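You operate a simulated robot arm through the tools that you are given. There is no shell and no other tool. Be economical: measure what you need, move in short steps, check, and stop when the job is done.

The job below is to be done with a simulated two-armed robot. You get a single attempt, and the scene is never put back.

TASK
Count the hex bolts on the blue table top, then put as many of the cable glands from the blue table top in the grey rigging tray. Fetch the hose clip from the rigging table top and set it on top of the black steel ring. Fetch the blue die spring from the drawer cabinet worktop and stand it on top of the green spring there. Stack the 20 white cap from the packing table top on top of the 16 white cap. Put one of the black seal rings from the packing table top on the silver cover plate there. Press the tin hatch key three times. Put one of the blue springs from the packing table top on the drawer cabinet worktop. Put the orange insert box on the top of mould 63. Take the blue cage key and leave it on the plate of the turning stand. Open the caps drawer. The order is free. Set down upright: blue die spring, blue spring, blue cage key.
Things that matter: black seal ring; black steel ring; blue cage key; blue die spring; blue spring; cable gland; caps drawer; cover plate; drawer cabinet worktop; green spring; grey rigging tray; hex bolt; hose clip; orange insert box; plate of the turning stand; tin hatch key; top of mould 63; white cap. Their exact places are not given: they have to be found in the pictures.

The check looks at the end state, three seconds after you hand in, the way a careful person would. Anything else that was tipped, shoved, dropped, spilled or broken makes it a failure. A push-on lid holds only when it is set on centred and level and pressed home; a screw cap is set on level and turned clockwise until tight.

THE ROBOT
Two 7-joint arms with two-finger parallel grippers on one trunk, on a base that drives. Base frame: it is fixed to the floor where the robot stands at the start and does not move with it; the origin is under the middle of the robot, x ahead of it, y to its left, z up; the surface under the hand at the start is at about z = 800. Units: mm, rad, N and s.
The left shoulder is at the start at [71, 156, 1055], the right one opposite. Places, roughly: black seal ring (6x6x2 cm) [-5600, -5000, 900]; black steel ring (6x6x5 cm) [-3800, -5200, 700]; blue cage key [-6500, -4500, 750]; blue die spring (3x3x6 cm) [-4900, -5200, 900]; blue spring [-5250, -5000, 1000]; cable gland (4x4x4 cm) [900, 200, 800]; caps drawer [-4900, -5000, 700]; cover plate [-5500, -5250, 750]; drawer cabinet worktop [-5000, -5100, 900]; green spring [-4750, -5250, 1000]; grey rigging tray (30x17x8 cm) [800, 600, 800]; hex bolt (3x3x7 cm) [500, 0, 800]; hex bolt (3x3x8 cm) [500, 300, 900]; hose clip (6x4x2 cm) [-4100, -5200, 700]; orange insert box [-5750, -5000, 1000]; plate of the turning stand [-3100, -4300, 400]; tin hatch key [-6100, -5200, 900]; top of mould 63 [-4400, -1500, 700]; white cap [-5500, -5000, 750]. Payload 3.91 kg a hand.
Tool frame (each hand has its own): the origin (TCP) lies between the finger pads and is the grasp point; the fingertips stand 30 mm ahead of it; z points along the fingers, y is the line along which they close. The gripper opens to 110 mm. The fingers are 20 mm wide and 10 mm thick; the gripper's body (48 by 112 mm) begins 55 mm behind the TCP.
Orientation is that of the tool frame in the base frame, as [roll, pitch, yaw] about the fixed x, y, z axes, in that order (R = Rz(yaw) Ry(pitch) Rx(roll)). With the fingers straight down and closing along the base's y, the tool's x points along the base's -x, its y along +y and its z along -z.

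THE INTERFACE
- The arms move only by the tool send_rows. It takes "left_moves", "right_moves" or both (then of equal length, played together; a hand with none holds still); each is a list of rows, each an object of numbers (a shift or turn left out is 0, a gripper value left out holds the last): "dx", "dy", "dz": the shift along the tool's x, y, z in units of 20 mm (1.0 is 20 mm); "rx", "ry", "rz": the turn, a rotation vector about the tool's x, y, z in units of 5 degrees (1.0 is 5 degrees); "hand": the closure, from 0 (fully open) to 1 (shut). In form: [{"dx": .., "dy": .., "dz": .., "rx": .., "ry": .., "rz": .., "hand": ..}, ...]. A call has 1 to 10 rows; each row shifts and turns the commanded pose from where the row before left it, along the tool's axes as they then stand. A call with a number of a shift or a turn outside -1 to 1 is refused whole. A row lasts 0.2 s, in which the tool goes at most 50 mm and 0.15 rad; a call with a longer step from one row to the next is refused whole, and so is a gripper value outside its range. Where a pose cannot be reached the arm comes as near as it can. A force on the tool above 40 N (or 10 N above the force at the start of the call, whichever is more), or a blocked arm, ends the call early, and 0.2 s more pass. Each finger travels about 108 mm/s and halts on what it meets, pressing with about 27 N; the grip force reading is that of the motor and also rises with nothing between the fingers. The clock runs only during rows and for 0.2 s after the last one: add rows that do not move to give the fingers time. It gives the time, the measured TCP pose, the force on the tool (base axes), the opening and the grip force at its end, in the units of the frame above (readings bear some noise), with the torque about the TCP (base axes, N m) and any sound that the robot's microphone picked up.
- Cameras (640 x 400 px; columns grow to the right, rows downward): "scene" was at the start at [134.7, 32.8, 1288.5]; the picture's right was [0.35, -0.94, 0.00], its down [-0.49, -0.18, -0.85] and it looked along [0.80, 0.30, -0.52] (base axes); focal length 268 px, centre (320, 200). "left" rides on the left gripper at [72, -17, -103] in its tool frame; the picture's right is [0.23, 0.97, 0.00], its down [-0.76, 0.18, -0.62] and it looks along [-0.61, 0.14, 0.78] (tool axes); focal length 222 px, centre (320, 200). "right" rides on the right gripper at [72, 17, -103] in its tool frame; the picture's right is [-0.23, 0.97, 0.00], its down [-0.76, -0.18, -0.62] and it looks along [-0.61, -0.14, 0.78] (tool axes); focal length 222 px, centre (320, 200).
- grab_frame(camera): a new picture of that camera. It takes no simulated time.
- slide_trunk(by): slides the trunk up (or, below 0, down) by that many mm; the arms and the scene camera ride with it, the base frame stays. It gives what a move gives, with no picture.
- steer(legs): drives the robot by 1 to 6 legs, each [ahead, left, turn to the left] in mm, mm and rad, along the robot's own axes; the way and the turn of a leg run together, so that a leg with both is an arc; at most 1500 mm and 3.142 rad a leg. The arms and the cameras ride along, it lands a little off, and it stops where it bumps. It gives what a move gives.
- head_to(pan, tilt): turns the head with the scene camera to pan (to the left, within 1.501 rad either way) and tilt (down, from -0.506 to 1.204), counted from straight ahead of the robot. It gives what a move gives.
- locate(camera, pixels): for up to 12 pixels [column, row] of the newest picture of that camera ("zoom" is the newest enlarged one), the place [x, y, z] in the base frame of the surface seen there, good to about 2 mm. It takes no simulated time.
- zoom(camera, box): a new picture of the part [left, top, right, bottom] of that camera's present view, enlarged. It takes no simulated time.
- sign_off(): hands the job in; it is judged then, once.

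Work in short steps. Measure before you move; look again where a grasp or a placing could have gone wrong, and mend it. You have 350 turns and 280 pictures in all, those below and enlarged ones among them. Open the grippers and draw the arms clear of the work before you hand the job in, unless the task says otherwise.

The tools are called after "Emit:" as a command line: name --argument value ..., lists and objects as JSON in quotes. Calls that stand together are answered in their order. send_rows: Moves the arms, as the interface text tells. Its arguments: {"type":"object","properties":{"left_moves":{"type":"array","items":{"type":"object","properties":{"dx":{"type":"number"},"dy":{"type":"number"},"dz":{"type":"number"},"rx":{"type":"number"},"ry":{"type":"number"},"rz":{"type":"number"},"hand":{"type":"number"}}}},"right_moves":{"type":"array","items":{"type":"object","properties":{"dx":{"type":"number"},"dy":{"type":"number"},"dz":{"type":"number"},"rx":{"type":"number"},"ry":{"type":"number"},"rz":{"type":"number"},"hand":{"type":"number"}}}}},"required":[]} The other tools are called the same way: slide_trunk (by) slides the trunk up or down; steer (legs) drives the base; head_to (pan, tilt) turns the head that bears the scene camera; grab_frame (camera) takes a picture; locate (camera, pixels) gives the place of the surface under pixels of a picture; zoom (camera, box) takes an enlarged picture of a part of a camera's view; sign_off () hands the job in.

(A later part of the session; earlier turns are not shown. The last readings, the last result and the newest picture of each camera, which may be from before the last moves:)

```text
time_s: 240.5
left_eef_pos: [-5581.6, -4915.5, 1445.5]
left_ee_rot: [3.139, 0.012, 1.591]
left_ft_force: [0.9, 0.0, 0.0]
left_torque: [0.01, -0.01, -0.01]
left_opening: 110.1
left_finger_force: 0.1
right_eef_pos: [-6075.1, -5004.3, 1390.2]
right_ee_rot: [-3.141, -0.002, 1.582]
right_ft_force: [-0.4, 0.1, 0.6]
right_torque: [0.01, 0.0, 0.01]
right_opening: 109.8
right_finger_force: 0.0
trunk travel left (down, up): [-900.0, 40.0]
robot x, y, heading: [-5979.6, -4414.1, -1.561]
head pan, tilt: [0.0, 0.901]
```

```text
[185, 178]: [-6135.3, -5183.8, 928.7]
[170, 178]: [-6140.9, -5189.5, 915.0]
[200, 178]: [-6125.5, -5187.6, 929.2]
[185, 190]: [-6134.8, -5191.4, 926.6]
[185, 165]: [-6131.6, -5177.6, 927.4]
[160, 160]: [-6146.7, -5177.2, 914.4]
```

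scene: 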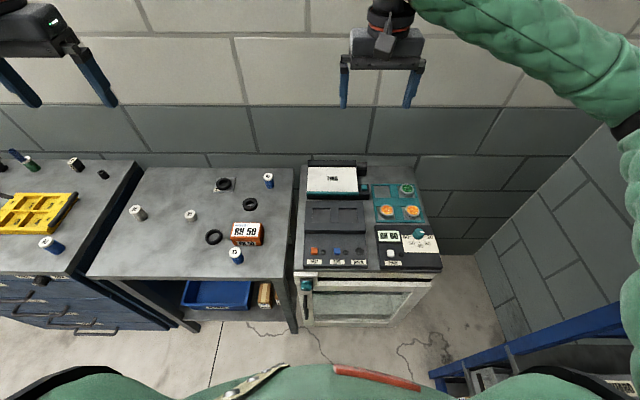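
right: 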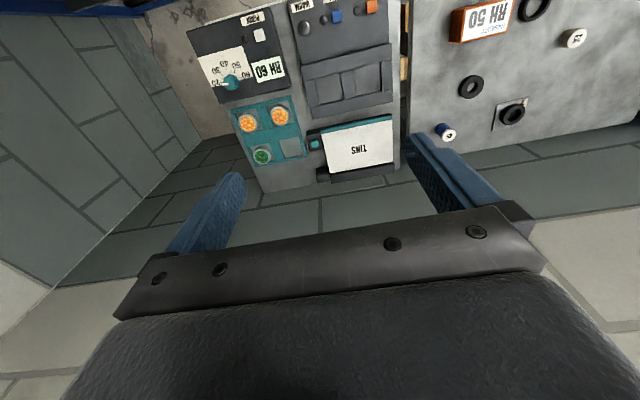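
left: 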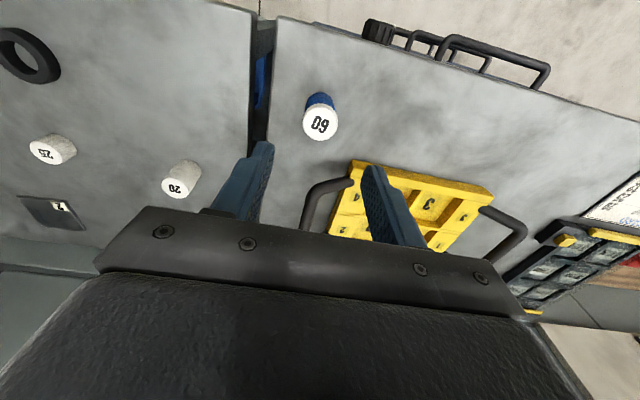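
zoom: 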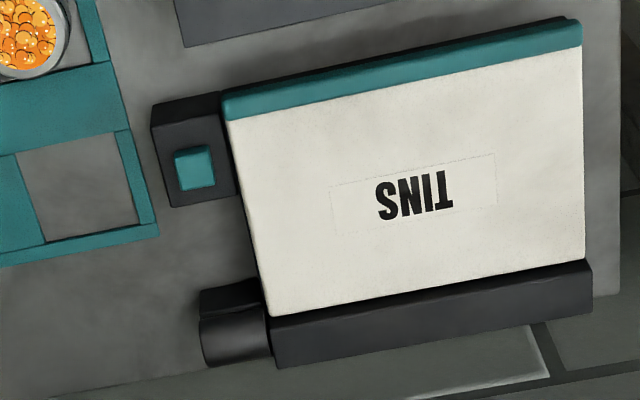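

Button centre ≈(-6129,-5180,928). I close the right hand, approach to (-6129,-5100,1100), and tilt 45°.

Emit:
send_rows --right_moves '[{"dz": 1, "dy": -1, "dx": -1, "hand": 1}, {"dz": 1, "dy": -1, "dx": -1}, {"dz": 1, "dy": -0.7, "dx": -1}, {"dz": 1, "dx": -1}, {"dz": 1, "dx": -0.8}, {"dz": 1}, {"dz": 1}, {"dz": 1}, {"dz": 1}, {"dz": 1}]'

Emit:
send_rows --right_moves '[{"dz": 1, "ry": -1}, {"dz": 1, "ry": -1}, {"ry": -1}, {"ry": -1}, {"ry": -1}, {"ry": -1}, {"ry": -1}, {"ry": -1}, {"ry": -1}, {}]'

Emit:
grab_frame --camera "scene"

```text
time_s: 242.7
left_eef_pos: [-5582.8, -4914.8, 1447.8]
left_ee_rot: [3.136, 0.011, 1.589]
left_ft_force: [-0.1, -0.7, -0.4]
left_torque: [0.0, -0.02, 0.02]
left_opening: 109.8
left_finger_force: 0.1
right_eef_pos: [-6130.1, -5099.4, 1190.4]
right_ee_rot: [3.141, 0.001, 1.585]
right_ft_force: [0.2, -0.2, -0.4]
right_torque: [0.02, 0.02, -0.04]
right_opening: 0.0
right_finger_force: 27.3
trunk travel left (down, up): [-900.0, 40.0]
robot x, y, heading: [-5980.1, -4412.4, -1.559]
head pan, tilt: [0.0, 0.901]
```

```text
time_s: 244.9
left_eef_pos: [-5563.7, -4918.0, 1439.7]
left_ee_rot: [-3.138, 0.005, 1.608]
left_ft_force: [0.2, -0.3, 0.3]
left_torque: [0.04, 0.01, 0.0]
left_opening: 109.8
left_finger_force: 0.0
right_eef_pos: [-6111.3, -5113.5, 1148.0]
right_ee_rot: [-3.129, 0.779, 1.609]
right_ft_force: [0.9, 0.8, -1.3]
right_torque: [0.0, 0.0, 0.01]
right_opening: 0.0
right_finger_force: 26.6
trunk travel left (down, up): [-900.0, 40.0]
robot x, y, heading: [-5977.4, -4411.2, -1.538]
head pan, tilt: [0.0, 0.901]
```

```text
162 pictures are left
```

scene: 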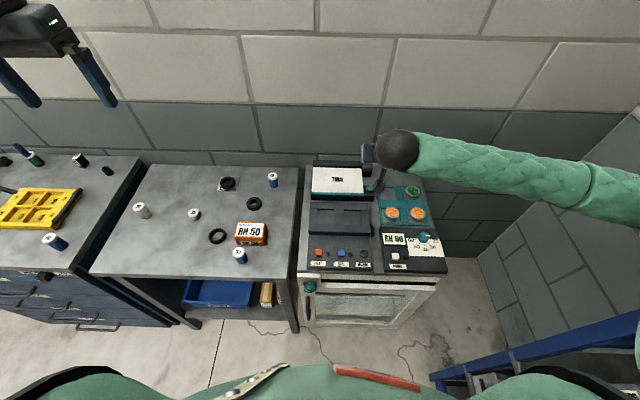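

The base shifted slightly: the right elbow probably touches the side wall. I undo the tilt first by backing off, and look right.

Emit:
head_to --pan -0.9 --tilt 0.6

Emit:
grab_frame --camera "scene"

```text
time_s: 246.1
left_eef_pos: [-5565.1, -4917.1, 1440.2]
left_ee_rot: [-3.139, 0.005, 1.607]
left_ft_force: [-0.5, -2.1, -0.7]
left_torque: [0.1, 0.0, 0.01]
left_opening: 110.0
left_finger_force: 0.0
right_eef_pos: [-6109.6, -5113.4, 1146.3]
right_ee_rot: [-3.133, 0.777, 1.61]
right_ft_force: [-0.7, -0.2, 0.1]
right_torque: [0.05, -0.03, 0.04]
right_opening: 0.0
right_finger_force: 27.1
trunk travel left (down, up): [-900.0, 40.0]
robot x, y, heading: [-5979.9, -4412.9, -1.538]
head pan, tilt: [-0.901, 0.6]
```

```text
161 pictures are left
```

scene: 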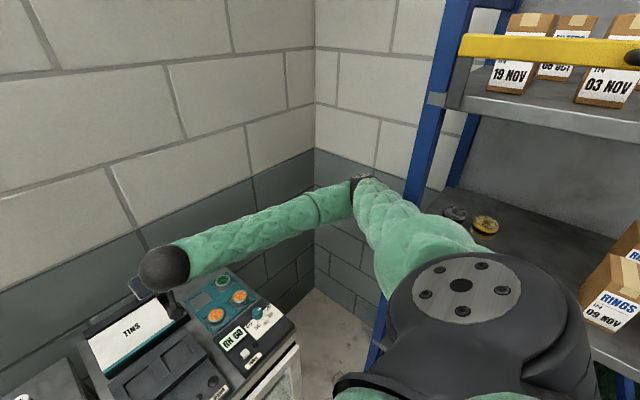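

The elbow touches the rack's blue post. I move the robot left (+x) 260 mm, straight away from it.

Emit:
steer --legs '[[0, 260, 0]]'

Emit:
grab_frame --camera "scene"

```text
time_s: 248.0
left_eef_pos: [-5315.5, -4911.6, 1446.3]
left_ee_rot: [3.136, 0.012, 1.592]
left_ft_force: [1.1, 0.5, -0.6]
left_torque: [-0.01, -0.02, 0.0]
left_opening: 110.2
left_finger_force: 0.1
right_eef_pos: [-5861.5, -5099.2, 1149.3]
right_ee_rot: [3.141, 0.786, 1.584]
right_ft_force: [-0.7, 0.9, 0.1]
right_torque: [-0.02, -0.01, 0.04]
right_opening: 0.0
right_finger_force: 26.9
trunk travel left (down, up): [-900.0, 40.0]
robot x, y, heading: [-5715.0, -4407.3, -1.557]
head pan, tilt: [-0.901, 0.6]
```

```text
160 pictures are left
```

scene: 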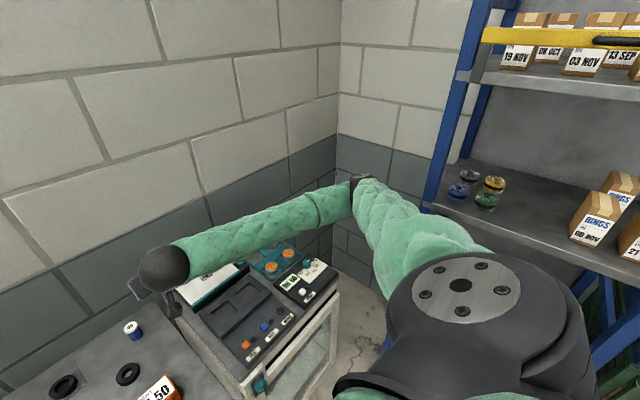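

Free, and nothing on the rack moved. I move the hand -268 mm in x toward the button line.

Emit:
send_rows --right_moves '[{"dy": -1}, {"dy": -1}, {"dy": -1}, {"dy": -1}, {"dy": -1}, {"dy": -1}, {"dy": -1}, {"dy": -1}, {"dy": -1}, {"dy": -1}]'

Emit:
send_rows --right_moves '[{"dy": -1}, {"dy": -1}, {"dy": -1}, {"dy": -0.4}, {}]'

Emit:
grab_frame --camera "scene"

Emit:
grab_frame --camera "right"

```text
time_s: 250.2
left_eef_pos: [-5317.2, -4911.5, 1446.5]
left_ee_rot: [3.137, 0.013, 1.59]
left_ft_force: [0.8, -0.4, -0.5]
left_torque: [-0.01, -0.02, -0.01]
left_opening: 109.9
left_finger_force: 0.1
right_eef_pos: [-6062.8, -5100.1, 1149.8]
right_ee_rot: [3.139, 0.785, 1.582]
right_ft_force: [-0.5, -0.1, -0.4]
right_torque: [-0.03, 0.01, 0.0]
right_opening: 0.0
right_finger_force: 26.7
trunk travel left (down, up): [-900.0, 40.0]
robot x, y, heading: [-5713.5, -4409.9, -1.557]
head pan, tilt: [-0.901, 0.6]
```

```text
time_s: 251.4
left_eef_pos: [-5315.8, -4912.6, 1446.3]
left_ee_rot: [3.137, 0.012, 1.59]
left_ft_force: [0.0, -0.1, 0.1]
left_torque: [0.0, -0.02, 0.02]
left_opening: 110.2
left_finger_force: 0.1
right_eef_pos: [-6128.9, -5101.6, 1149.5]
right_ee_rot: [-3.141, 0.786, 1.584]
right_ft_force: [-0.2, -0.5, 0.5]
right_torque: [-0.04, -0.02, 0.0]
right_opening: 0.2
right_finger_force: 26.6
trunk travel left (down, up): [-900.0, 40.0]
robot x, y, heading: [-5710.0, -4405.3, -1.561]
head pan, tilt: [-0.901, 0.6]
```

```text
159 pictures are left
```

scene: 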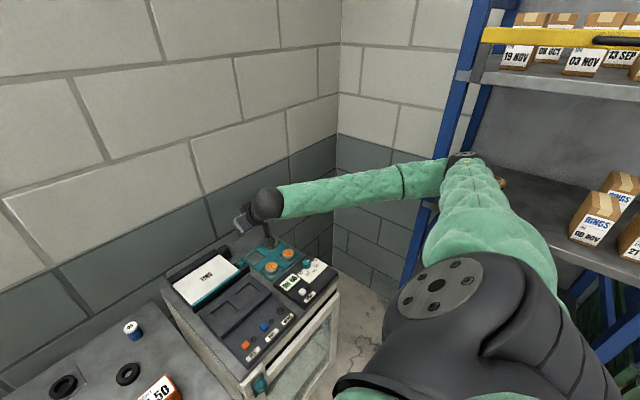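

```text
158 pictures are left
```

right: 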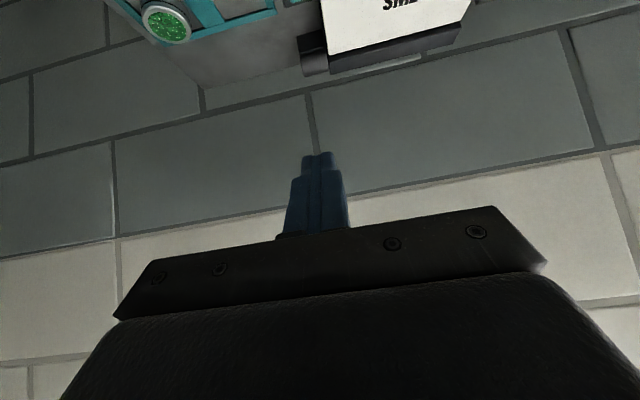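

No contact yet, but I check the elbow's distance from the post.

Emit:
locate --camera "scene" --pixels '[[462, 160], [440, 180], [453, 120], [420, 230], [490, 190], [500, 183]]'

```text
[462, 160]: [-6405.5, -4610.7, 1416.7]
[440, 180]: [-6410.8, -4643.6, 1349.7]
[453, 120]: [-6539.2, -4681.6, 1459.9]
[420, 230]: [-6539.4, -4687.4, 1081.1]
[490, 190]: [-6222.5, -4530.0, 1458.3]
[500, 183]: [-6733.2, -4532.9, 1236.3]
```

The elbow has ~100 mm clearance. I approach to just above the button along the tilted axes.

Emit:
send_rows --right_moves '[{"dx": 0.4, "dz": 1}, {"dx": 0.4, "dz": 1}, {"dx": 0.4, "dz": 1}, {"dx": 0.4, "dz": 1}, {"dx": 0.4, "dz": 1}, {"dx": 0.4, "dz": 1}, {"dx": 0.4, "dz": 0.8}, {"dx": 0.4, "dz": 0.8}, {"dx": 0.4, "dz": 0.7}, {}]'

Emit:
head_to --pan -0.5 --tilt 0.8

Emit:
grab_frame --camera "scene"

Emit:
grab_frame --camera "right"

```text
time_s: 253.6
left_eef_pos: [-5316.8, -4911.9, 1446.0]
left_ee_rot: [3.134, 0.012, 1.59]
left_ft_force: [0.4, -0.2, 0.2]
left_torque: [0.01, 0.02, 0.01]
left_opening: 109.8
left_finger_force: 0.1
right_eef_pos: [-6128.8, -5169.4, 982.4]
right_ee_rot: [3.141, 0.786, 1.585]
right_ft_force: [1.0, -0.1, 0.3]
right_torque: [-0.01, 0.01, 0.02]
right_opening: 0.2
right_finger_force: 26.8
trunk travel left (down, up): [-900.0, 40.0]
robot x, y, heading: [-5711.0, -4412.2, -1.559]
head pan, tilt: [-0.901, 0.6]
```

```text
time_s: 254.5
left_eef_pos: [-5317.8, -4911.2, 1446.1]
left_ee_rot: [3.137, 0.013, 1.589]
left_ft_force: [-0.1, 0.0, 0.0]
left_torque: [-0.03, 0.01, -0.02]
left_opening: 109.9
left_finger_force: 0.0
right_eef_pos: [-6128.5, -5168.6, 983.4]
right_ee_rot: [-3.141, 0.786, 1.583]
right_ft_force: [-0.6, -0.6, 0.0]
right_torque: [0.0, -0.03, 0.0]
right_opening: 0.1
right_finger_force: 27.2
trunk travel left (down, up): [-900.0, 40.0]
robot x, y, heading: [-5713.4, -4405.2, -1.557]
head pan, tilt: [-0.499, 0.799]
```

```text
157 pictures are left
```

scene: 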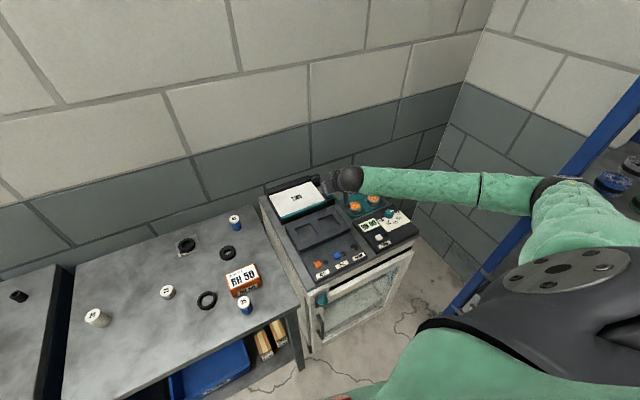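

```text
156 pictures are left
```

right: 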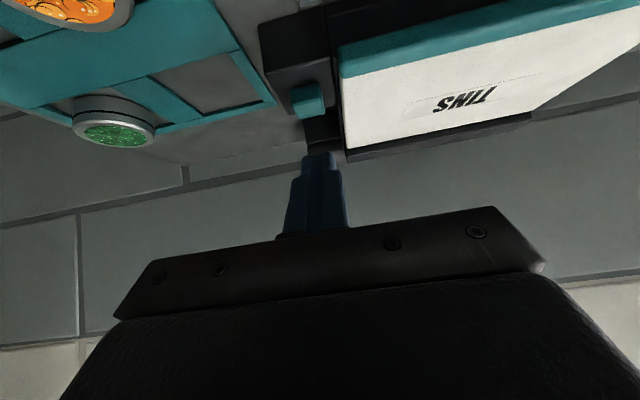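

The fingertips point at the button (308,98). I lower 22 mm vertically and look.

Emit:
send_rows --right_moves '[{"dx": 0.4, "dz": 0.4}, {"dx": 0.38, "dz": 0.38}, {}]'

Emit:
zoom --camera "right" --box '[250, 60, 390, 200]'

Emit:
zoom --camera "scene" --box '[290, 150, 400, 250]'

```text
time_s: 255.3
left_eef_pos: [-5316.9, -4911.5, 1447.5]
left_ee_rot: [3.136, 0.011, 1.59]
left_ft_force: [-0.7, -0.4, -0.1]
left_torque: [-0.01, 0.06, 0.02]
left_opening: 110.0
left_finger_force: 0.1
right_eef_pos: [-6130.1, -5168.6, 959.7]
right_ee_rot: [-3.142, 0.784, 1.581]
right_ft_force: [0.0, 1.1, -0.5]
right_torque: [-0.01, 0.03, -0.01]
right_opening: 0.0
right_finger_force: 27.2
trunk travel left (down, up): [-900.0, 40.0]
robot x, y, heading: [-5710.8, -4407.6, -1.562]
head pan, tilt: [-0.499, 0.799]
```

```text
2.86 times, centred on (320, 130) of right
```

zoom: 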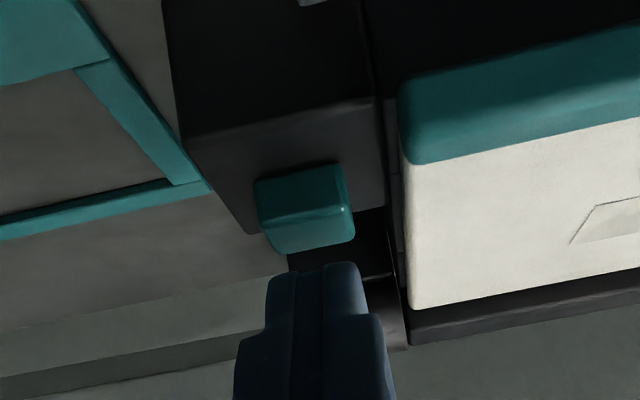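

```text
4.00 times, centred on (345, 200) of scene
```

zoom: 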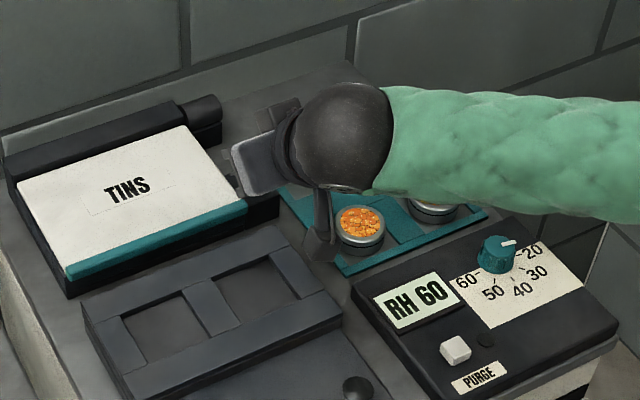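

In this inverted view the tip is ~3 mm above the button, 3 mm to +x. I correct and press down in small steps, then see the result.

Emit:
send_rows --right_moves '[{"dy": -0.12}, {"dx": 0.1, "dz": 0.1}, {"dx": 0.1, "dz": 0.1}, {"dx": 0.1, "dz": 0.1}, {}]'

Emit:
zoom --camera "right" --box '[250, 60, 390, 200]'

```text
time_s: 256.5
left_eef_pos: [-5317.3, -4911.8, 1446.7]
left_ee_rot: [3.137, 0.013, 1.591]
left_ft_force: [-0.6, -0.3, 1.1]
left_torque: [0.01, -0.01, 0.03]
left_opening: 110.2
left_finger_force: 0.0
right_eef_pos: [-6132.2, -5168.6, 952.4]
right_ee_rot: [-3.141, 0.785, 1.583]
right_ft_force: [0.0, -1.4, 1.2]
right_torque: [-0.07, 0.03, -0.01]
right_opening: 0.1
right_finger_force: 26.8
trunk travel left (down, up): [-900.0, 40.0]
robot x, y, heading: [-5713.4, -4407.7, -1.561]
head pan, tilt: [-0.499, 0.799]
heard: click
```

```text
2.86 times, centred on (320, 130) of right
```

zoom: 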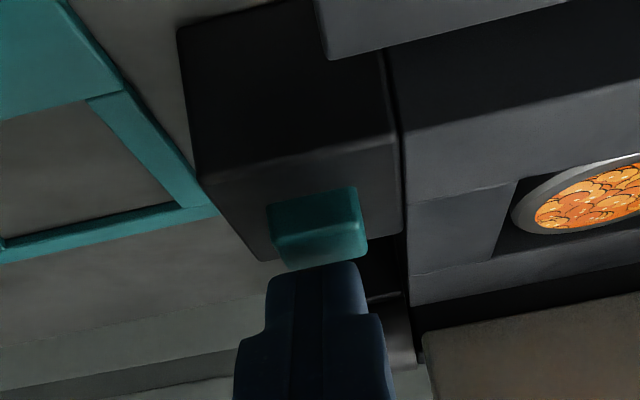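

A click, and the lid opened. I lift 10 mm and press again, step by step.

Emit:
send_rows --right_moves '[{"dx": -0.2, "dz": -0.2}, {"dx": -0.2, "dz": -0.2}, {}, {}]'

Emit:
zoom --camera "scene" --box '[270, 140, 400, 250]'

```text
time_s: 257.5
left_eef_pos: [-5317.3, -4911.1, 1446.3]
left_ee_rot: [3.136, 0.012, 1.591]
left_ft_force: [-0.3, -0.3, 0.5]
left_torque: [0.01, 0.01, -0.03]
left_opening: 109.9
left_finger_force: 0.0
right_eef_pos: [-6132.3, -5169.9, 961.5]
right_ee_rot: [3.141, 0.786, 1.583]
right_ft_force: [-0.1, -0.7, 0.5]
right_torque: [-0.03, -0.02, 0.0]
right_opening: 0.0
right_finger_force: 26.7
trunk travel left (down, up): [-900.0, 40.0]
robot x, y, heading: [-5710.5, -4408.1, -1.559]
head pan, tilt: [-0.499, 0.799]
```

```text
3.64 times, centred on (335, 195) of scene
```

zoom: 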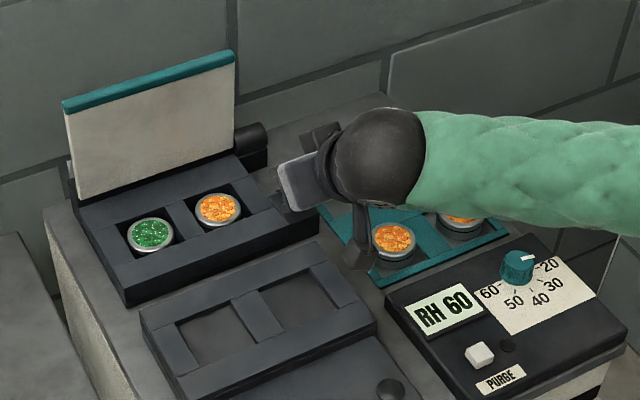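

The lid stands open. Second press.

Emit:
send_rows --right_moves '[{"dx": 0.1, "dz": 0.1}, {"dx": 0.1, "dz": 0.1}, {"dx": 0.1, "dz": 0.1}, {"dx": 0.1, "dz": 0.1}, {}]'

Emit:
send_rows --right_moves '[{"dx": -0.2, "dz": -0.2}, {"dx": -0.2, "dz": -0.2}, {}, {}, {}, {}]'

Emit:
zoom --camera "scene" --box '[270, 140, 400, 250]'

```text
time_s: 258.7
left_eef_pos: [-5317.4, -4910.5, 1446.2]
left_ee_rot: [3.136, 0.013, 1.59]
left_ft_force: [-0.6, 0.1, 0.7]
left_torque: [0.02, 0.02, -0.03]
left_opening: 110.1
left_finger_force: 0.1
right_eef_pos: [-6131.9, -5169.9, 952.5]
right_ee_rot: [3.139, 0.785, 1.582]
right_ft_force: [-1.5, 0.6, 1.6]
right_torque: [0.0, 0.01, 0.03]
right_opening: 0.1
right_finger_force: 27.0
trunk travel left (down, up): [-900.0, 40.0]
robot x, y, heading: [-5712.5, -4404.3, -1.557]
head pan, tilt: [-0.499, 0.799]
heard: click
```

```text
time_s: 260.1
left_eef_pos: [-5317.6, -4912.1, 1447.5]
left_ee_rot: [3.135, 0.012, 1.59]
left_ft_force: [1.0, 0.3, -0.4]
left_torque: [0.0, -0.01, 0.03]
left_opening: 110.0
left_finger_force: 0.0
right_eef_pos: [-6132.9, -5170.0, 962.9]
right_ee_rot: [3.141, 0.787, 1.583]
right_ft_force: [0.1, -0.2, -0.1]
right_torque: [0.01, 0.02, -0.01]
right_opening: 0.0
right_finger_force: 26.8
trunk travel left (down, up): [-900.0, 40.0]
robot x, y, heading: [-5712.7, -4407.9, -1.56]
head pan, tilt: [-0.499, 0.799]
```

```text
3.64 times, centred on (335, 195) of scene
```

zoom: 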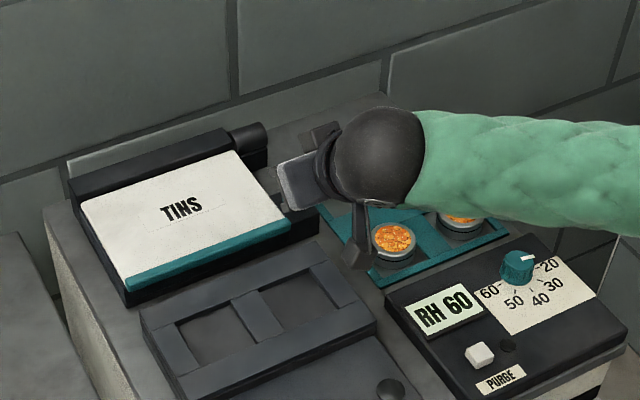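

Closed again after press two. Third press, then retreat.

Emit:
send_rows --right_moves '[{"dx": 0.1, "dz": 0.1}, {"dx": 0.1, "dz": 0.1}, {"dx": 0.1, "dz": 0.1}, {"dx": 0.1, "dz": 0.1}, {}]'

Emit:
send_rows --right_moves '[{"dx": -0.2, "dz": -0.2}, {"dx": -0.3, "dz": -0.3}, {"dx": -0.3, "dz": -0.3}, {"dz": -1}, {"dz": -1}, {"dz": -1}, {"dz": -1}, {"dz": -1}, {"dz": -1}]'

Emit:
grab_frame --camera "scene"

```text
time_s: 261.3
left_eef_pos: [-5316.7, -4912.3, 1446.8]
left_ee_rot: [3.135, 0.014, 1.59]
left_ft_force: [-0.2, 0.1, 0.0]
left_torque: [0.0, 0.03, -0.03]
left_opening: 109.9
left_finger_force: 0.0
right_eef_pos: [-6131.9, -5169.8, 952.6]
right_ee_rot: [-3.141, 0.785, 1.583]
right_ft_force: [-0.1, -1.0, 2.0]
right_torque: [-0.07, 0.01, -0.04]
right_opening: 0.0
right_finger_force: 26.8
trunk travel left (down, up): [-900.0, 40.0]
robot x, y, heading: [-5711.8, -4408.5, -1.554]
head pan, tilt: [-0.499, 0.799]
heard: click
```

```text
time_s: 263.3
left_eef_pos: [-5315.9, -4912.2, 1446.6]
left_ee_rot: [3.137, 0.013, 1.591]
left_ft_force: [0.4, 0.9, -0.2]
left_torque: [-0.05, -0.02, -0.01]
left_opening: 109.7
left_finger_force: 0.2
right_eef_pos: [-6133.0, -5084.9, 1059.1]
right_ee_rot: [-3.141, 0.786, 1.583]
right_ft_force: [-0.1, 1.2, -0.7]
right_torque: [-0.02, 0.02, -0.01]
right_opening: 0.0
right_finger_force: 26.8
trunk travel left (down, up): [-900.0, 40.0]
robot x, y, heading: [-5710.7, -4407.7, -1.557]
head pan, tilt: [-0.499, 0.799]
```

```text
150 pictures are left
```

scene: 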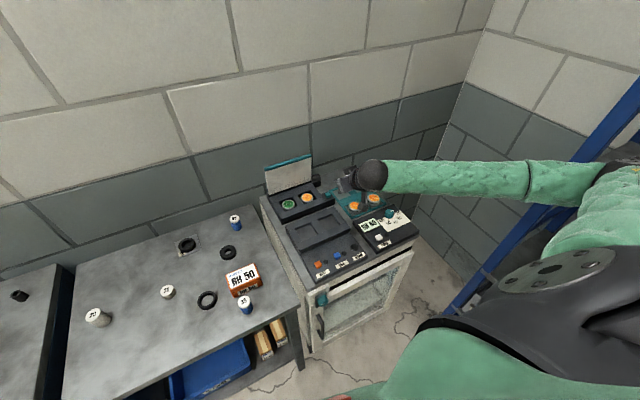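

Three presses done, lid now open. I retreat the right hand up and left, and untilt it.

Emit:
send_rows --right_moves '[{"dy": 1, "dx": -0.7, "dz": -0.7}, {"dy": 1, "dx": -0.7, "dz": -0.7}, {"dy": 1, "dx": -0.7, "dz": -0.7}, {"dy": 1, "dx": -0.7, "dz": -0.7}, {"dy": 1, "dx": -0.7, "dz": -0.7}, {"dy": 1, "dx": -0.7, "dz": -0.7}, {"dy": 1, "dx": -0.7, "dz": -0.7}, {"dy": 1, "dx": -0.7, "dz": -0.7}, {"dy": 1, "dx": -0.7, "dz": -0.7}, {"dy": 1, "dx": -0.7, "dz": -0.7}]'

Emit:
send_rows --right_moves '[{"ry": 1, "hand": 0}, {"ry": 1}, {"ry": 1}, {"ry": 1}, {"ry": 1}, {"ry": 1}, {"ry": 1}, {"ry": 1}, {"ry": 1}, {}]'

Emit:
grab_frame --camera "right"

Emit:
locate --camera "scene" --pixels '[[242, 270], [228, 275], [258, 268], [235, 298], [262, 292]]'

```text
time_s: 265.5
left_eef_pos: [-5316.0, -4912.6, 1445.7]
left_ee_rot: [3.138, 0.012, 1.589]
left_ft_force: [0.3, 0.4, 0.0]
left_torque: [-0.02, 0.05, -0.01]
left_opening: 110.1
left_finger_force: 0.1
right_eef_pos: [-5934.1, -5080.8, 1258.1]
right_ee_rot: [-3.14, 0.783, 1.582]
right_ft_force: [-0.5, -1.0, -0.1]
right_torque: [0.0, 0.01, 0.01]
right_opening: 0.0
right_finger_force: 26.9
trunk travel left (down, up): [-900.0, 40.0]
robot x, y, heading: [-5712.6, -4409.2, -1.558]
head pan, tilt: [-0.499, 0.799]
```

```text
time_s: 267.7
left_eef_pos: [-5317.1, -4913.0, 1446.8]
left_ee_rot: [3.137, 0.013, 1.591]
left_ft_force: [0.8, 0.4, 0.3]
left_torque: [0.0, 0.0, -0.01]
left_opening: 109.9
left_finger_force: 0.0
right_eef_pos: [-5934.1, -5079.9, 1257.2]
right_ee_rot: [-3.141, -0.001, 1.583]
right_ft_force: [-0.1, 0.5, 0.5]
right_torque: [-0.03, -0.01, -0.02]
right_opening: 109.8
right_finger_force: 0.0
trunk travel left (down, up): [-900.0, 40.0]
robot x, y, heading: [-5713.5, -4411.1, -1.557]
head pan, tilt: [-0.499, 0.799]
```

```text
149 pictures are left
```

right: 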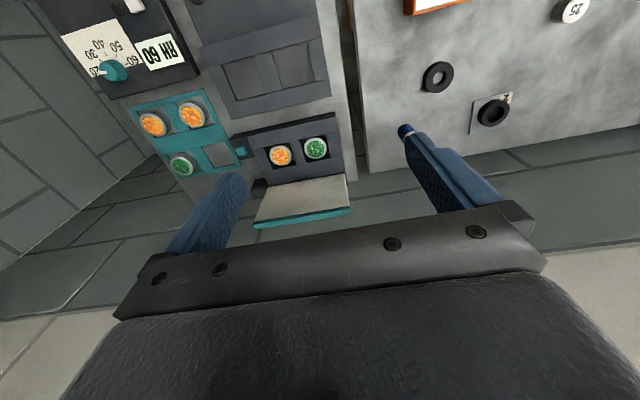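

```text
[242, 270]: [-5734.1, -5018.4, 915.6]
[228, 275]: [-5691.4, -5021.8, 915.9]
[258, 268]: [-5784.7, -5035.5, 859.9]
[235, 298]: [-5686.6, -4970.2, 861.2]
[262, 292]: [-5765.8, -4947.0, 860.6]
```

Next the caps drawer. I back off to y≈-4000 and move in front of the cabinet to look at the lock and handle.

Emit:
steer --legs '[[-420, 0, -0.012], [0, 690, 0]]'

Emit:
slide_trunk --by -380

Emit:
head_to --pan 0 --tilt 0.45

Emit:
grab_frame --camera "scene"

```text
time_s: 273.7
left_eef_pos: [-4621.7, -4484.4, 1447.3]
left_ee_rot: [3.135, 0.011, 1.586]
left_ft_force: [0.4, -0.2, -0.2]
left_torque: [-0.02, 0.01, 0.01]
left_opening: 109.9
left_finger_force: 0.1
right_eef_pos: [-5237.7, -4652.7, 1257.1]
right_ee_rot: [-3.141, 0.0, 1.581]
right_ft_force: [0.1, -0.1, 0.3]
right_torque: [0.0, -0.01, 0.01]
right_opening: 110.1
right_finger_force: 0.0
trunk travel left (down, up): [-900.0, 40.0]
robot x, y, heading: [-5014.8, -3982.3, -1.559]
head pan, tilt: [-0.499, 0.799]
```

```text
time_s: 277.4
left_eef_pos: [-4620.5, -4484.4, 1066.6]
left_ee_rot: [3.135, 0.013, 1.586]
left_ft_force: [0.7, -0.4, -0.4]
left_torque: [-0.03, -0.02, 0.05]
left_opening: 110.0
left_finger_force: 0.2
right_eef_pos: [-5237.1, -4653.9, 877.1]
right_ee_rot: [3.14, -0.001, 1.58]
right_ft_force: [-0.1, -0.2, 0.1]
right_torque: [0.02, 0.01, 0.02]
right_opening: 110.1
right_finger_force: 0.0
trunk travel left (down, up): [-520.0, 420.0]
robot x, y, heading: [-5015.0, -3984.7, -1.565]
head pan, tilt: [-0.499, 0.799]
```

```text
time_s: 278.3
left_eef_pos: [-4618.9, -4484.8, 1065.9]
left_ee_rot: [3.137, 0.013, 1.586]
left_ft_force: [0.1, 0.4, -0.2]
left_torque: [0.02, 0.02, -0.02]
left_opening: 110.1
left_finger_force: 0.1
right_eef_pos: [-5238.6, -4654.1, 876.6]
right_ee_rot: [-3.141, -0.001, 1.582]
right_ft_force: [-0.5, -0.4, 0.5]
right_torque: [-0.02, 0.04, 0.02]
right_opening: 110.1
right_finger_force: 0.0
trunk travel left (down, up): [-520.0, 420.0]
robot x, y, heading: [-5013.7, -3983.2, -1.562]
head pan, tilt: [0.0, 0.45]
```

```text
148 pictures are left
```

scene: 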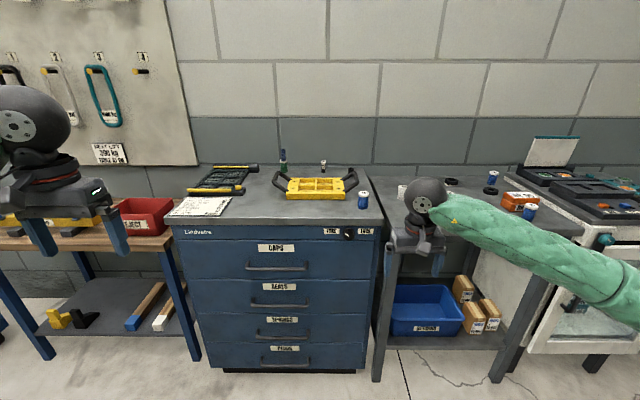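

Emit:
zoom --camera "scene" --box '[220, 215, 400, 325]'

Emit:
locate --camera "zoom" --pixels '[[455, 67], [455, 60], [440, 95], [140, 185], [200, 182], [250, 182], [200, 160], [200, 120], [100, 184], [320, 178], [380, 100], [500, 70]]'

Emit:
zoom --camera "scene" --box '[315, 215, 385, 255]'

Emit:
zoom --camera "scene" --box '[260, 140, 380, 220]'

```text
3.56 times, centred on (310, 270) of scene
```

zoom: 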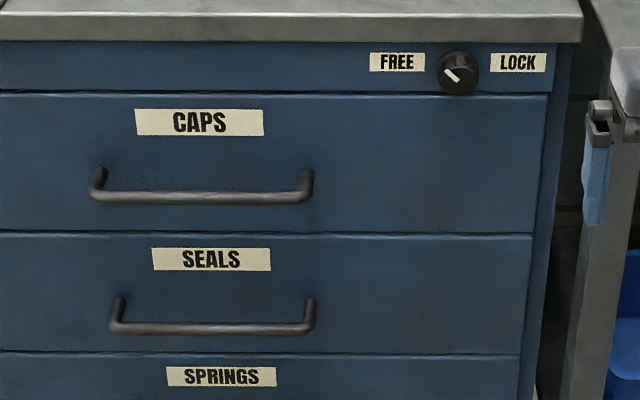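

```text
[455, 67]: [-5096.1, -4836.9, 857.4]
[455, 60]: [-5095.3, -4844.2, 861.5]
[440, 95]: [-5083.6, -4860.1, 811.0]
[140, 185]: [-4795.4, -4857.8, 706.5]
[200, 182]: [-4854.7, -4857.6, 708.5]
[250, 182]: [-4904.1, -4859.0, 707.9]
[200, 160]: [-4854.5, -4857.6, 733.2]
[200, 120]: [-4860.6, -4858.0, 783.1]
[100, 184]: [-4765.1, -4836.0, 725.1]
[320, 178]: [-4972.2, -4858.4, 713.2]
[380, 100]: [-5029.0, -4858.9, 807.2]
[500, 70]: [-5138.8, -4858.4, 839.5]
```

```text
9.14 times, centred on (350, 235) of scene
```

zoom: 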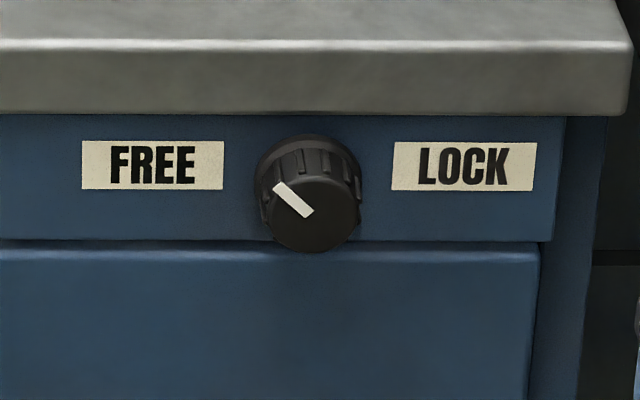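

```text
5.00 times, centred on (320, 180) of scene
```

zoom: 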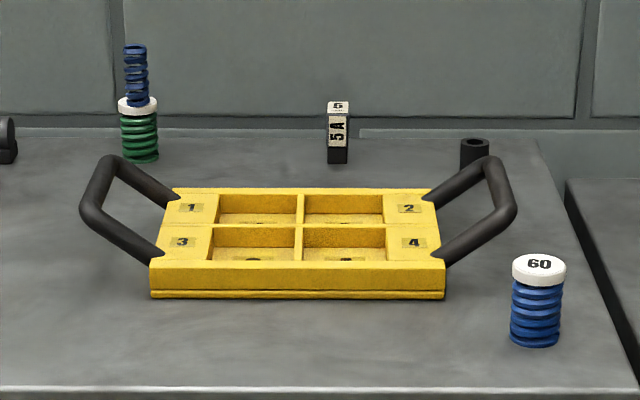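

The knob already points to FREE (mark up-left). I'll grip the CAPS handle horizontally with the left hand; first I locate the bar.

Emit:
locate --camera "scene" --pixels '[[280, 268], [280, 269], [275, 269], [290, 269], [300, 268], [253, 266], [262, 269]]'

Emit:
send_rows --left_moves '[{"dy": -1}, {"dy": -1}, {"dy": -1}, {"dy": -1}, {"dy": -1, "dz": 1}, {"dy": -1, "dz": 1}, {"dy": -1, "dz": 1}, {"dy": -1, "dz": 1}, {"dy": -1, "dz": 1}, {"dy": -1, "dz": 1}]'

Emit:
send_rows --left_moves '[{"dy": -1, "dz": 1, "dx": 1}, {"dy": -1, "dz": 1, "dx": 1}, {"rz": -1, "dz": 1}, {"rz": -1, "dz": 1}, {"rz": -1, "dz": 1}, {"rz": -1}, {"rz": -1}, {"rz": -1}, {"rz": -1}, {"rz": -1}]'

Emit:
send_rows --left_moves '[{"rz": -1}, {"rz": -1}, {"rz": -1}, {"rz": -1}, {"rz": -1}, {"rz": -1}, {"rz": -1}, {"rz": -1}, {"rz": -1}, {"rz": -1}]'

```text
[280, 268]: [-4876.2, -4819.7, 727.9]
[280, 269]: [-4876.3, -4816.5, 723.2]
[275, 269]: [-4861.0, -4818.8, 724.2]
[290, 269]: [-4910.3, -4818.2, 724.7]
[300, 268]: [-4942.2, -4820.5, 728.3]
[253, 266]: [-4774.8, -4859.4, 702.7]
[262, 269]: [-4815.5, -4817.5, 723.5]
```

```text
time_s: 280.5
left_eef_pos: [-4817.5, -4489.0, 945.3]
left_ee_rot: [3.138, 0.011, 1.587]
left_ft_force: [-0.5, -0.2, 0.2]
left_torque: [-0.01, 0.01, 0.0]
left_opening: 110.1
left_finger_force: 0.0
right_eef_pos: [-5237.9, -4652.7, 876.4]
right_ee_rot: [-3.141, -0.002, 1.581]
right_ft_force: [1.2, -0.3, -0.3]
right_torque: [-0.02, -0.03, -0.02]
right_opening: 109.9
right_finger_force: 0.0
trunk travel left (down, up): [-520.0, 420.0]
robot x, y, heading: [-5011.2, -3981.8, -1.559]
head pan, tilt: [0.0, 0.45]
```

```text
time_s: 282.7
left_eef_pos: [-4860.0, -4452.2, 845.3]
left_ee_rot: [-3.138, 0.014, 2.288]
left_ft_force: [0.4, 0.2, -1.1]
left_torque: [0.01, 0.01, 0.01]
left_opening: 109.6
left_finger_force: 0.0
right_eef_pos: [-5236.9, -4654.6, 876.2]
right_ee_rot: [3.141, 0.0, 1.583]
right_ft_force: [-0.7, -0.3, 0.3]
right_torque: [-0.02, 0.04, 0.01]
right_opening: 110.1
right_finger_force: 0.0
trunk travel left (down, up): [-520.0, 420.0]
robot x, y, heading: [-5015.7, -3982.4, -1.563]
head pan, tilt: [0.0, 0.45]
```

```text
time_s: 284.9
left_eef_pos: [-4848.6, -4459.4, 838.8]
left_ee_rot: [-3.129, 0.003, -3.129]
left_ft_force: [-0.8, 0.2, 0.3]
left_torque: [0.03, -0.02, 0.03]
left_opening: 110.2
left_finger_force: 0.0
left hand out of reach, approached as far as the arm can: row 10
right_eef_pos: [-5236.1, -4653.0, 877.7]
right_ee_rot: [-3.141, 0.0, 1.581]
right_ft_force: [-0.6, 0.2, 0.1]
right_torque: [-0.01, 0.01, 0.04]
right_opening: 110.1
right_finger_force: 0.1
trunk travel left (down, up): [-520.0, 420.0]
robot x, y, heading: [-5013.9, -3982.0, -1.563]
head pan, tilt: [0.0, 0.45]
```

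The hand is a bit too near. I move it forward 100 mm, then tilt to horizontal.

Emit:
send_rows --left_moves '[{"dy": -1}, {"dy": -1}, {"dy": -1}, {"dy": -1}, {"dy": -1}, {"rx": 1}, {"rx": 1}, {"rx": 1}, {"rx": 1}, {"rx": 1}]'

Emit:
send_rows --left_moves '[{"rx": 1}, {"rx": 1}, {"rx": 1}, {"rx": 1}, {"rx": 1}, {"rx": 1}, {"rx": 1}, {"rx": 1}, {"rx": 1}, {}]'

Emit:
send_rows --left_moves '[{"rx": 1}, {"rx": 1}, {"rx": 1}, {"rx": 1}, {}]'

Emit:
grab_frame --camera "scene"

Emit:
grab_frame --camera "left"

```text
time_s: 287.1
left_eef_pos: [-4848.4, -4559.4, 840.0]
left_ee_rot: [-2.691, 0.006, -3.125]
left_ft_force: [-0.1, 0.1, -0.5]
left_torque: [0.01, -0.02, 0.01]
left_opening: 109.9
left_finger_force: 0.0
right_eef_pos: [-5237.9, -4653.2, 876.1]
right_ee_rot: [3.14, 0.0, 1.58]
right_ft_force: [-0.5, 0.2, -0.7]
right_torque: [0.04, 0.04, 0.01]
right_opening: 110.1
right_finger_force: 0.0
trunk travel left (down, up): [-520.0, 420.0]
robot x, y, heading: [-5012.1, -3982.8, -1.559]
head pan, tilt: [0.0, 0.45]
```

```text
time_s: 289.3
left_eef_pos: [-4851.4, -4572.9, 834.3]
left_ee_rot: [-1.907, 0.006, -3.127]
left_ft_force: [0.1, -0.5, -0.4]
left_torque: [-0.02, 0.02, 0.0]
left_opening: 110.1
left_finger_force: 0.1
left hand out of reach, approached as far as the arm can: row 5, 6, 8
right_eef_pos: [-5237.1, -4653.5, 877.2]
right_ee_rot: [3.141, 0.0, 1.581]
right_ft_force: [-0.7, -0.3, -0.6]
right_torque: [-0.03, -0.02, -0.03]
right_opening: 110.1
right_finger_force: 0.1
trunk travel left (down, up): [-520.0, 420.0]
robot x, y, heading: [-5014.0, -3977.9, -1.561]
head pan, tilt: [0.0, 0.45]
```

```text
time_s: 290.5
left_eef_pos: [-4850.4, -4573.6, 833.5]
left_ee_rot: [-1.557, 0.007, -3.124]
left_ft_force: [-0.1, -1.1, -1.0]
left_torque: [0.02, -0.01, -0.01]
left_opening: 109.9
left_finger_force: 0.0
right_eef_pos: [-5236.4, -4652.6, 876.5]
right_ee_rot: [-3.142, 0.0, 1.581]
right_ft_force: [0.4, 0.7, 0.7]
right_torque: [0.01, -0.02, 0.03]
right_opening: 110.1
right_finger_force: 0.1
trunk travel left (down, up): [-520.0, 420.0]
robot x, y, heading: [-5018.8, -3982.2, -1.563]
head pan, tilt: [0.0, 0.45]
```

```text
144 pictures are left
```

scene: 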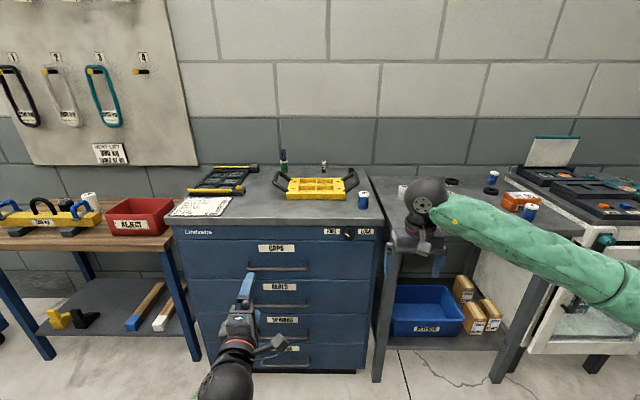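

```text
143 pictures are left
```

left: 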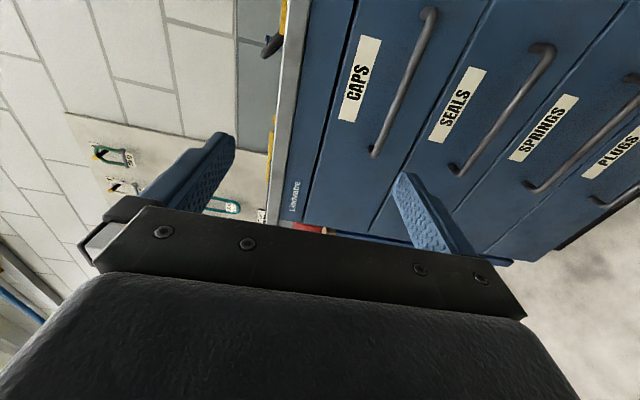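

The left hand is horizontal, closing vertically. Bar centre ≈(-4868,-4818,724). I lower 109 mm, then advance.

Emit:
send_rows --left_moves '[{"dy": 1, "dx": 0.8}, {"dy": 1}, {"dy": 1}, {"dy": 1}, {"dy": 1}, {"dy": 0.45, "dz": 1}, {"dz": 1}, {"dz": 1}, {"dz": 1}, {"dz": 1}]'

Emit:
send_rows --left_moves '[{"dz": 1}, {"dz": 1}, {"dz": 1}, {}]'

Emit:
grab_frame --camera "left"

Emit:
grab_frame --camera "scene"

```text
time_s: 292.7
left_eef_pos: [-4847.0, -4667.6, 709.3]
left_ee_rot: [-1.576, 0.066, -3.136]
left_ft_force: [0.1, 0.1, -0.3]
left_torque: [-0.01, 0.02, 0.05]
left_opening: 110.0
left_finger_force: 0.0
right_eef_pos: [-5236.9, -4654.4, 875.9]
right_ee_rot: [-3.14, -0.003, 1.58]
right_ft_force: [-0.3, -0.9, 0.2]
right_torque: [0.02, 0.01, 0.02]
right_opening: 110.0
right_finger_force: 0.2
trunk travel left (down, up): [-520.0, 420.0]
robot x, y, heading: [-5011.2, -3979.7, -1.563]
head pan, tilt: [0.0, 0.45]
```

```text
time_s: 293.9
left_eef_pos: [-4819.7, -4725.4, 707.4]
left_ee_rot: [-1.577, 0.135, -3.129]
left_ft_force: [0.2, 0.0, 0.4]
left_torque: [-0.01, 0.0, 0.02]
left_opening: 110.0
left_finger_force: 0.0
right_eef_pos: [-5237.9, -4652.7, 875.7]
right_ee_rot: [-3.141, -0.003, 1.582]
right_ft_force: [0.0, -0.1, 0.1]
right_torque: [0.0, -0.01, 0.01]
right_opening: 110.0
right_finger_force: 0.0
trunk travel left (down, up): [-520.0, 420.0]
robot x, y, heading: [-5013.8, -3980.4, -1.555]
head pan, tilt: [0.0, 0.45]
stopped in row 4 (left hand): the arm was blocked; the commanded pose is now the measured one
```

```text
142 pictures are left
```

left: 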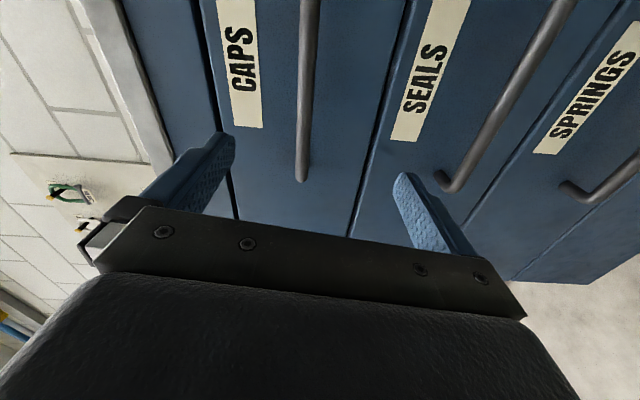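

```text
141 pictures are left
```

scene: 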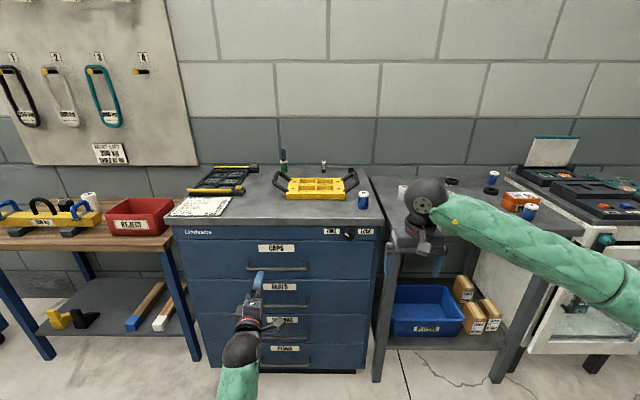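

The left arm got blocked without moving the base. I look down at the arm's posture.

Emit:
head_to --pan 0.5 --tilt 1.1

Emit:
grab_frame --camera "scene"

```text
time_s: 295.0
left_eef_pos: [-4821.2, -4727.8, 706.5]
left_ee_rot: [-1.576, 0.133, -3.129]
left_ft_force: [0.2, 0.6, 0.5]
left_torque: [0.01, 0.0, 0.01]
left_opening: 110.4
left_finger_force: 0.0
right_eef_pos: [-5237.7, -4653.2, 875.9]
right_ee_rot: [3.141, -0.001, 1.581]
right_ft_force: [-0.3, 0.9, 0.1]
right_torque: [-0.05, 0.03, 0.02]
right_opening: 110.0
right_finger_force: 0.1
trunk travel left (down, up): [-520.0, 420.0]
robot x, y, heading: [-5010.6, -3981.9, -1.56]
head pan, tilt: [0.499, 1.1]
```

```text
140 pictures are left
```

scene: 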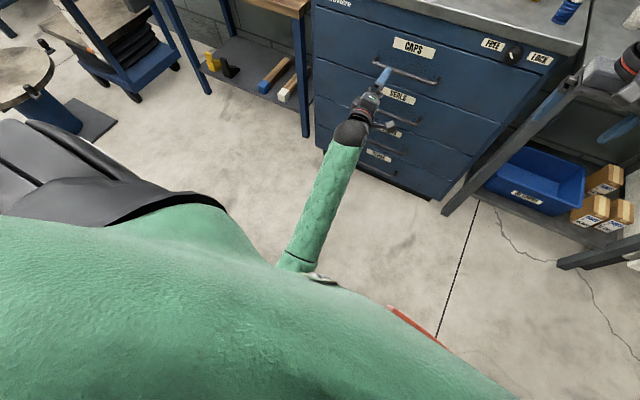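

The elbow is folded against the trunk. I drive the robot back 170 mm so the arm works more extended, then advance the hand.

Emit:
steer --legs '[[-170, 0, 0]]'

Emit:
send_rows --left_moves '[{"dz": 1}, {"dz": 1}, {"dz": 1}, {"dz": 1}, {}]'

Emit:
grab_frame --camera "left"

```text
time_s: 296.4
left_eef_pos: [-4819.7, -4552.8, 706.7]
left_ee_rot: [-1.575, 0.133, -3.126]
left_ft_force: [0.2, 0.1, 1.0]
left_torque: [0.01, 0.01, 0.01]
left_opening: 110.0
left_finger_force: 0.1
right_eef_pos: [-5237.9, -4479.5, 878.4]
right_ee_rot: [-3.14, 0.004, 1.586]
right_ft_force: [-0.8, -0.4, 0.4]
right_torque: [-0.01, -0.01, 0.0]
right_opening: 110.0
right_finger_force: 0.1
trunk travel left (down, up): [-520.0, 420.0]
robot x, y, heading: [-5016.9, -3811.3, -1.556]
head pan, tilt: [0.499, 1.1]
```

```text
time_s: 297.8
left_eef_pos: [-4791.2, -4625.1, 688.3]
left_ee_rot: [-1.597, 0.196, -3.122]
left_ft_force: [0.2, 1.0, 0.6]
left_torque: [0.02, -0.07, -0.01]
left_opening: 110.0
left_finger_force: 0.0
right_eef_pos: [-5237.1, -4480.0, 876.2]
right_ee_rot: [3.141, -0.002, 1.586]
right_ft_force: [0.4, -0.5, -0.3]
right_torque: [0.03, 0.04, -0.01]
right_opening: 109.9
right_finger_force: 0.1
trunk travel left (down, up): [-520.0, 420.0]
robot x, y, heading: [-5017.5, -3809.0, -1.558]
head pan, tilt: [0.499, 1.1]
stopped in row 5 (left hand): the arm was blocked; the commanded pose is now the measured one
```

```text
139 pictures are left
```

left: 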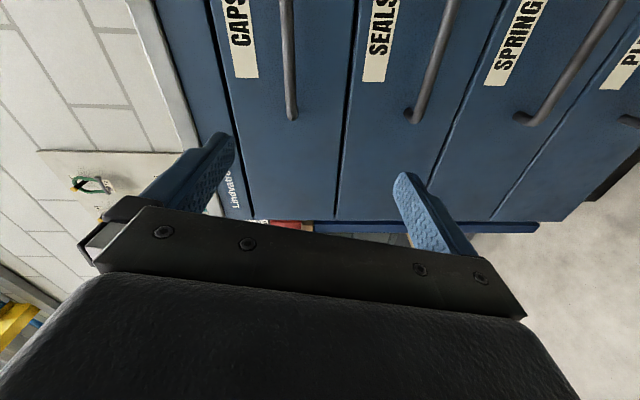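

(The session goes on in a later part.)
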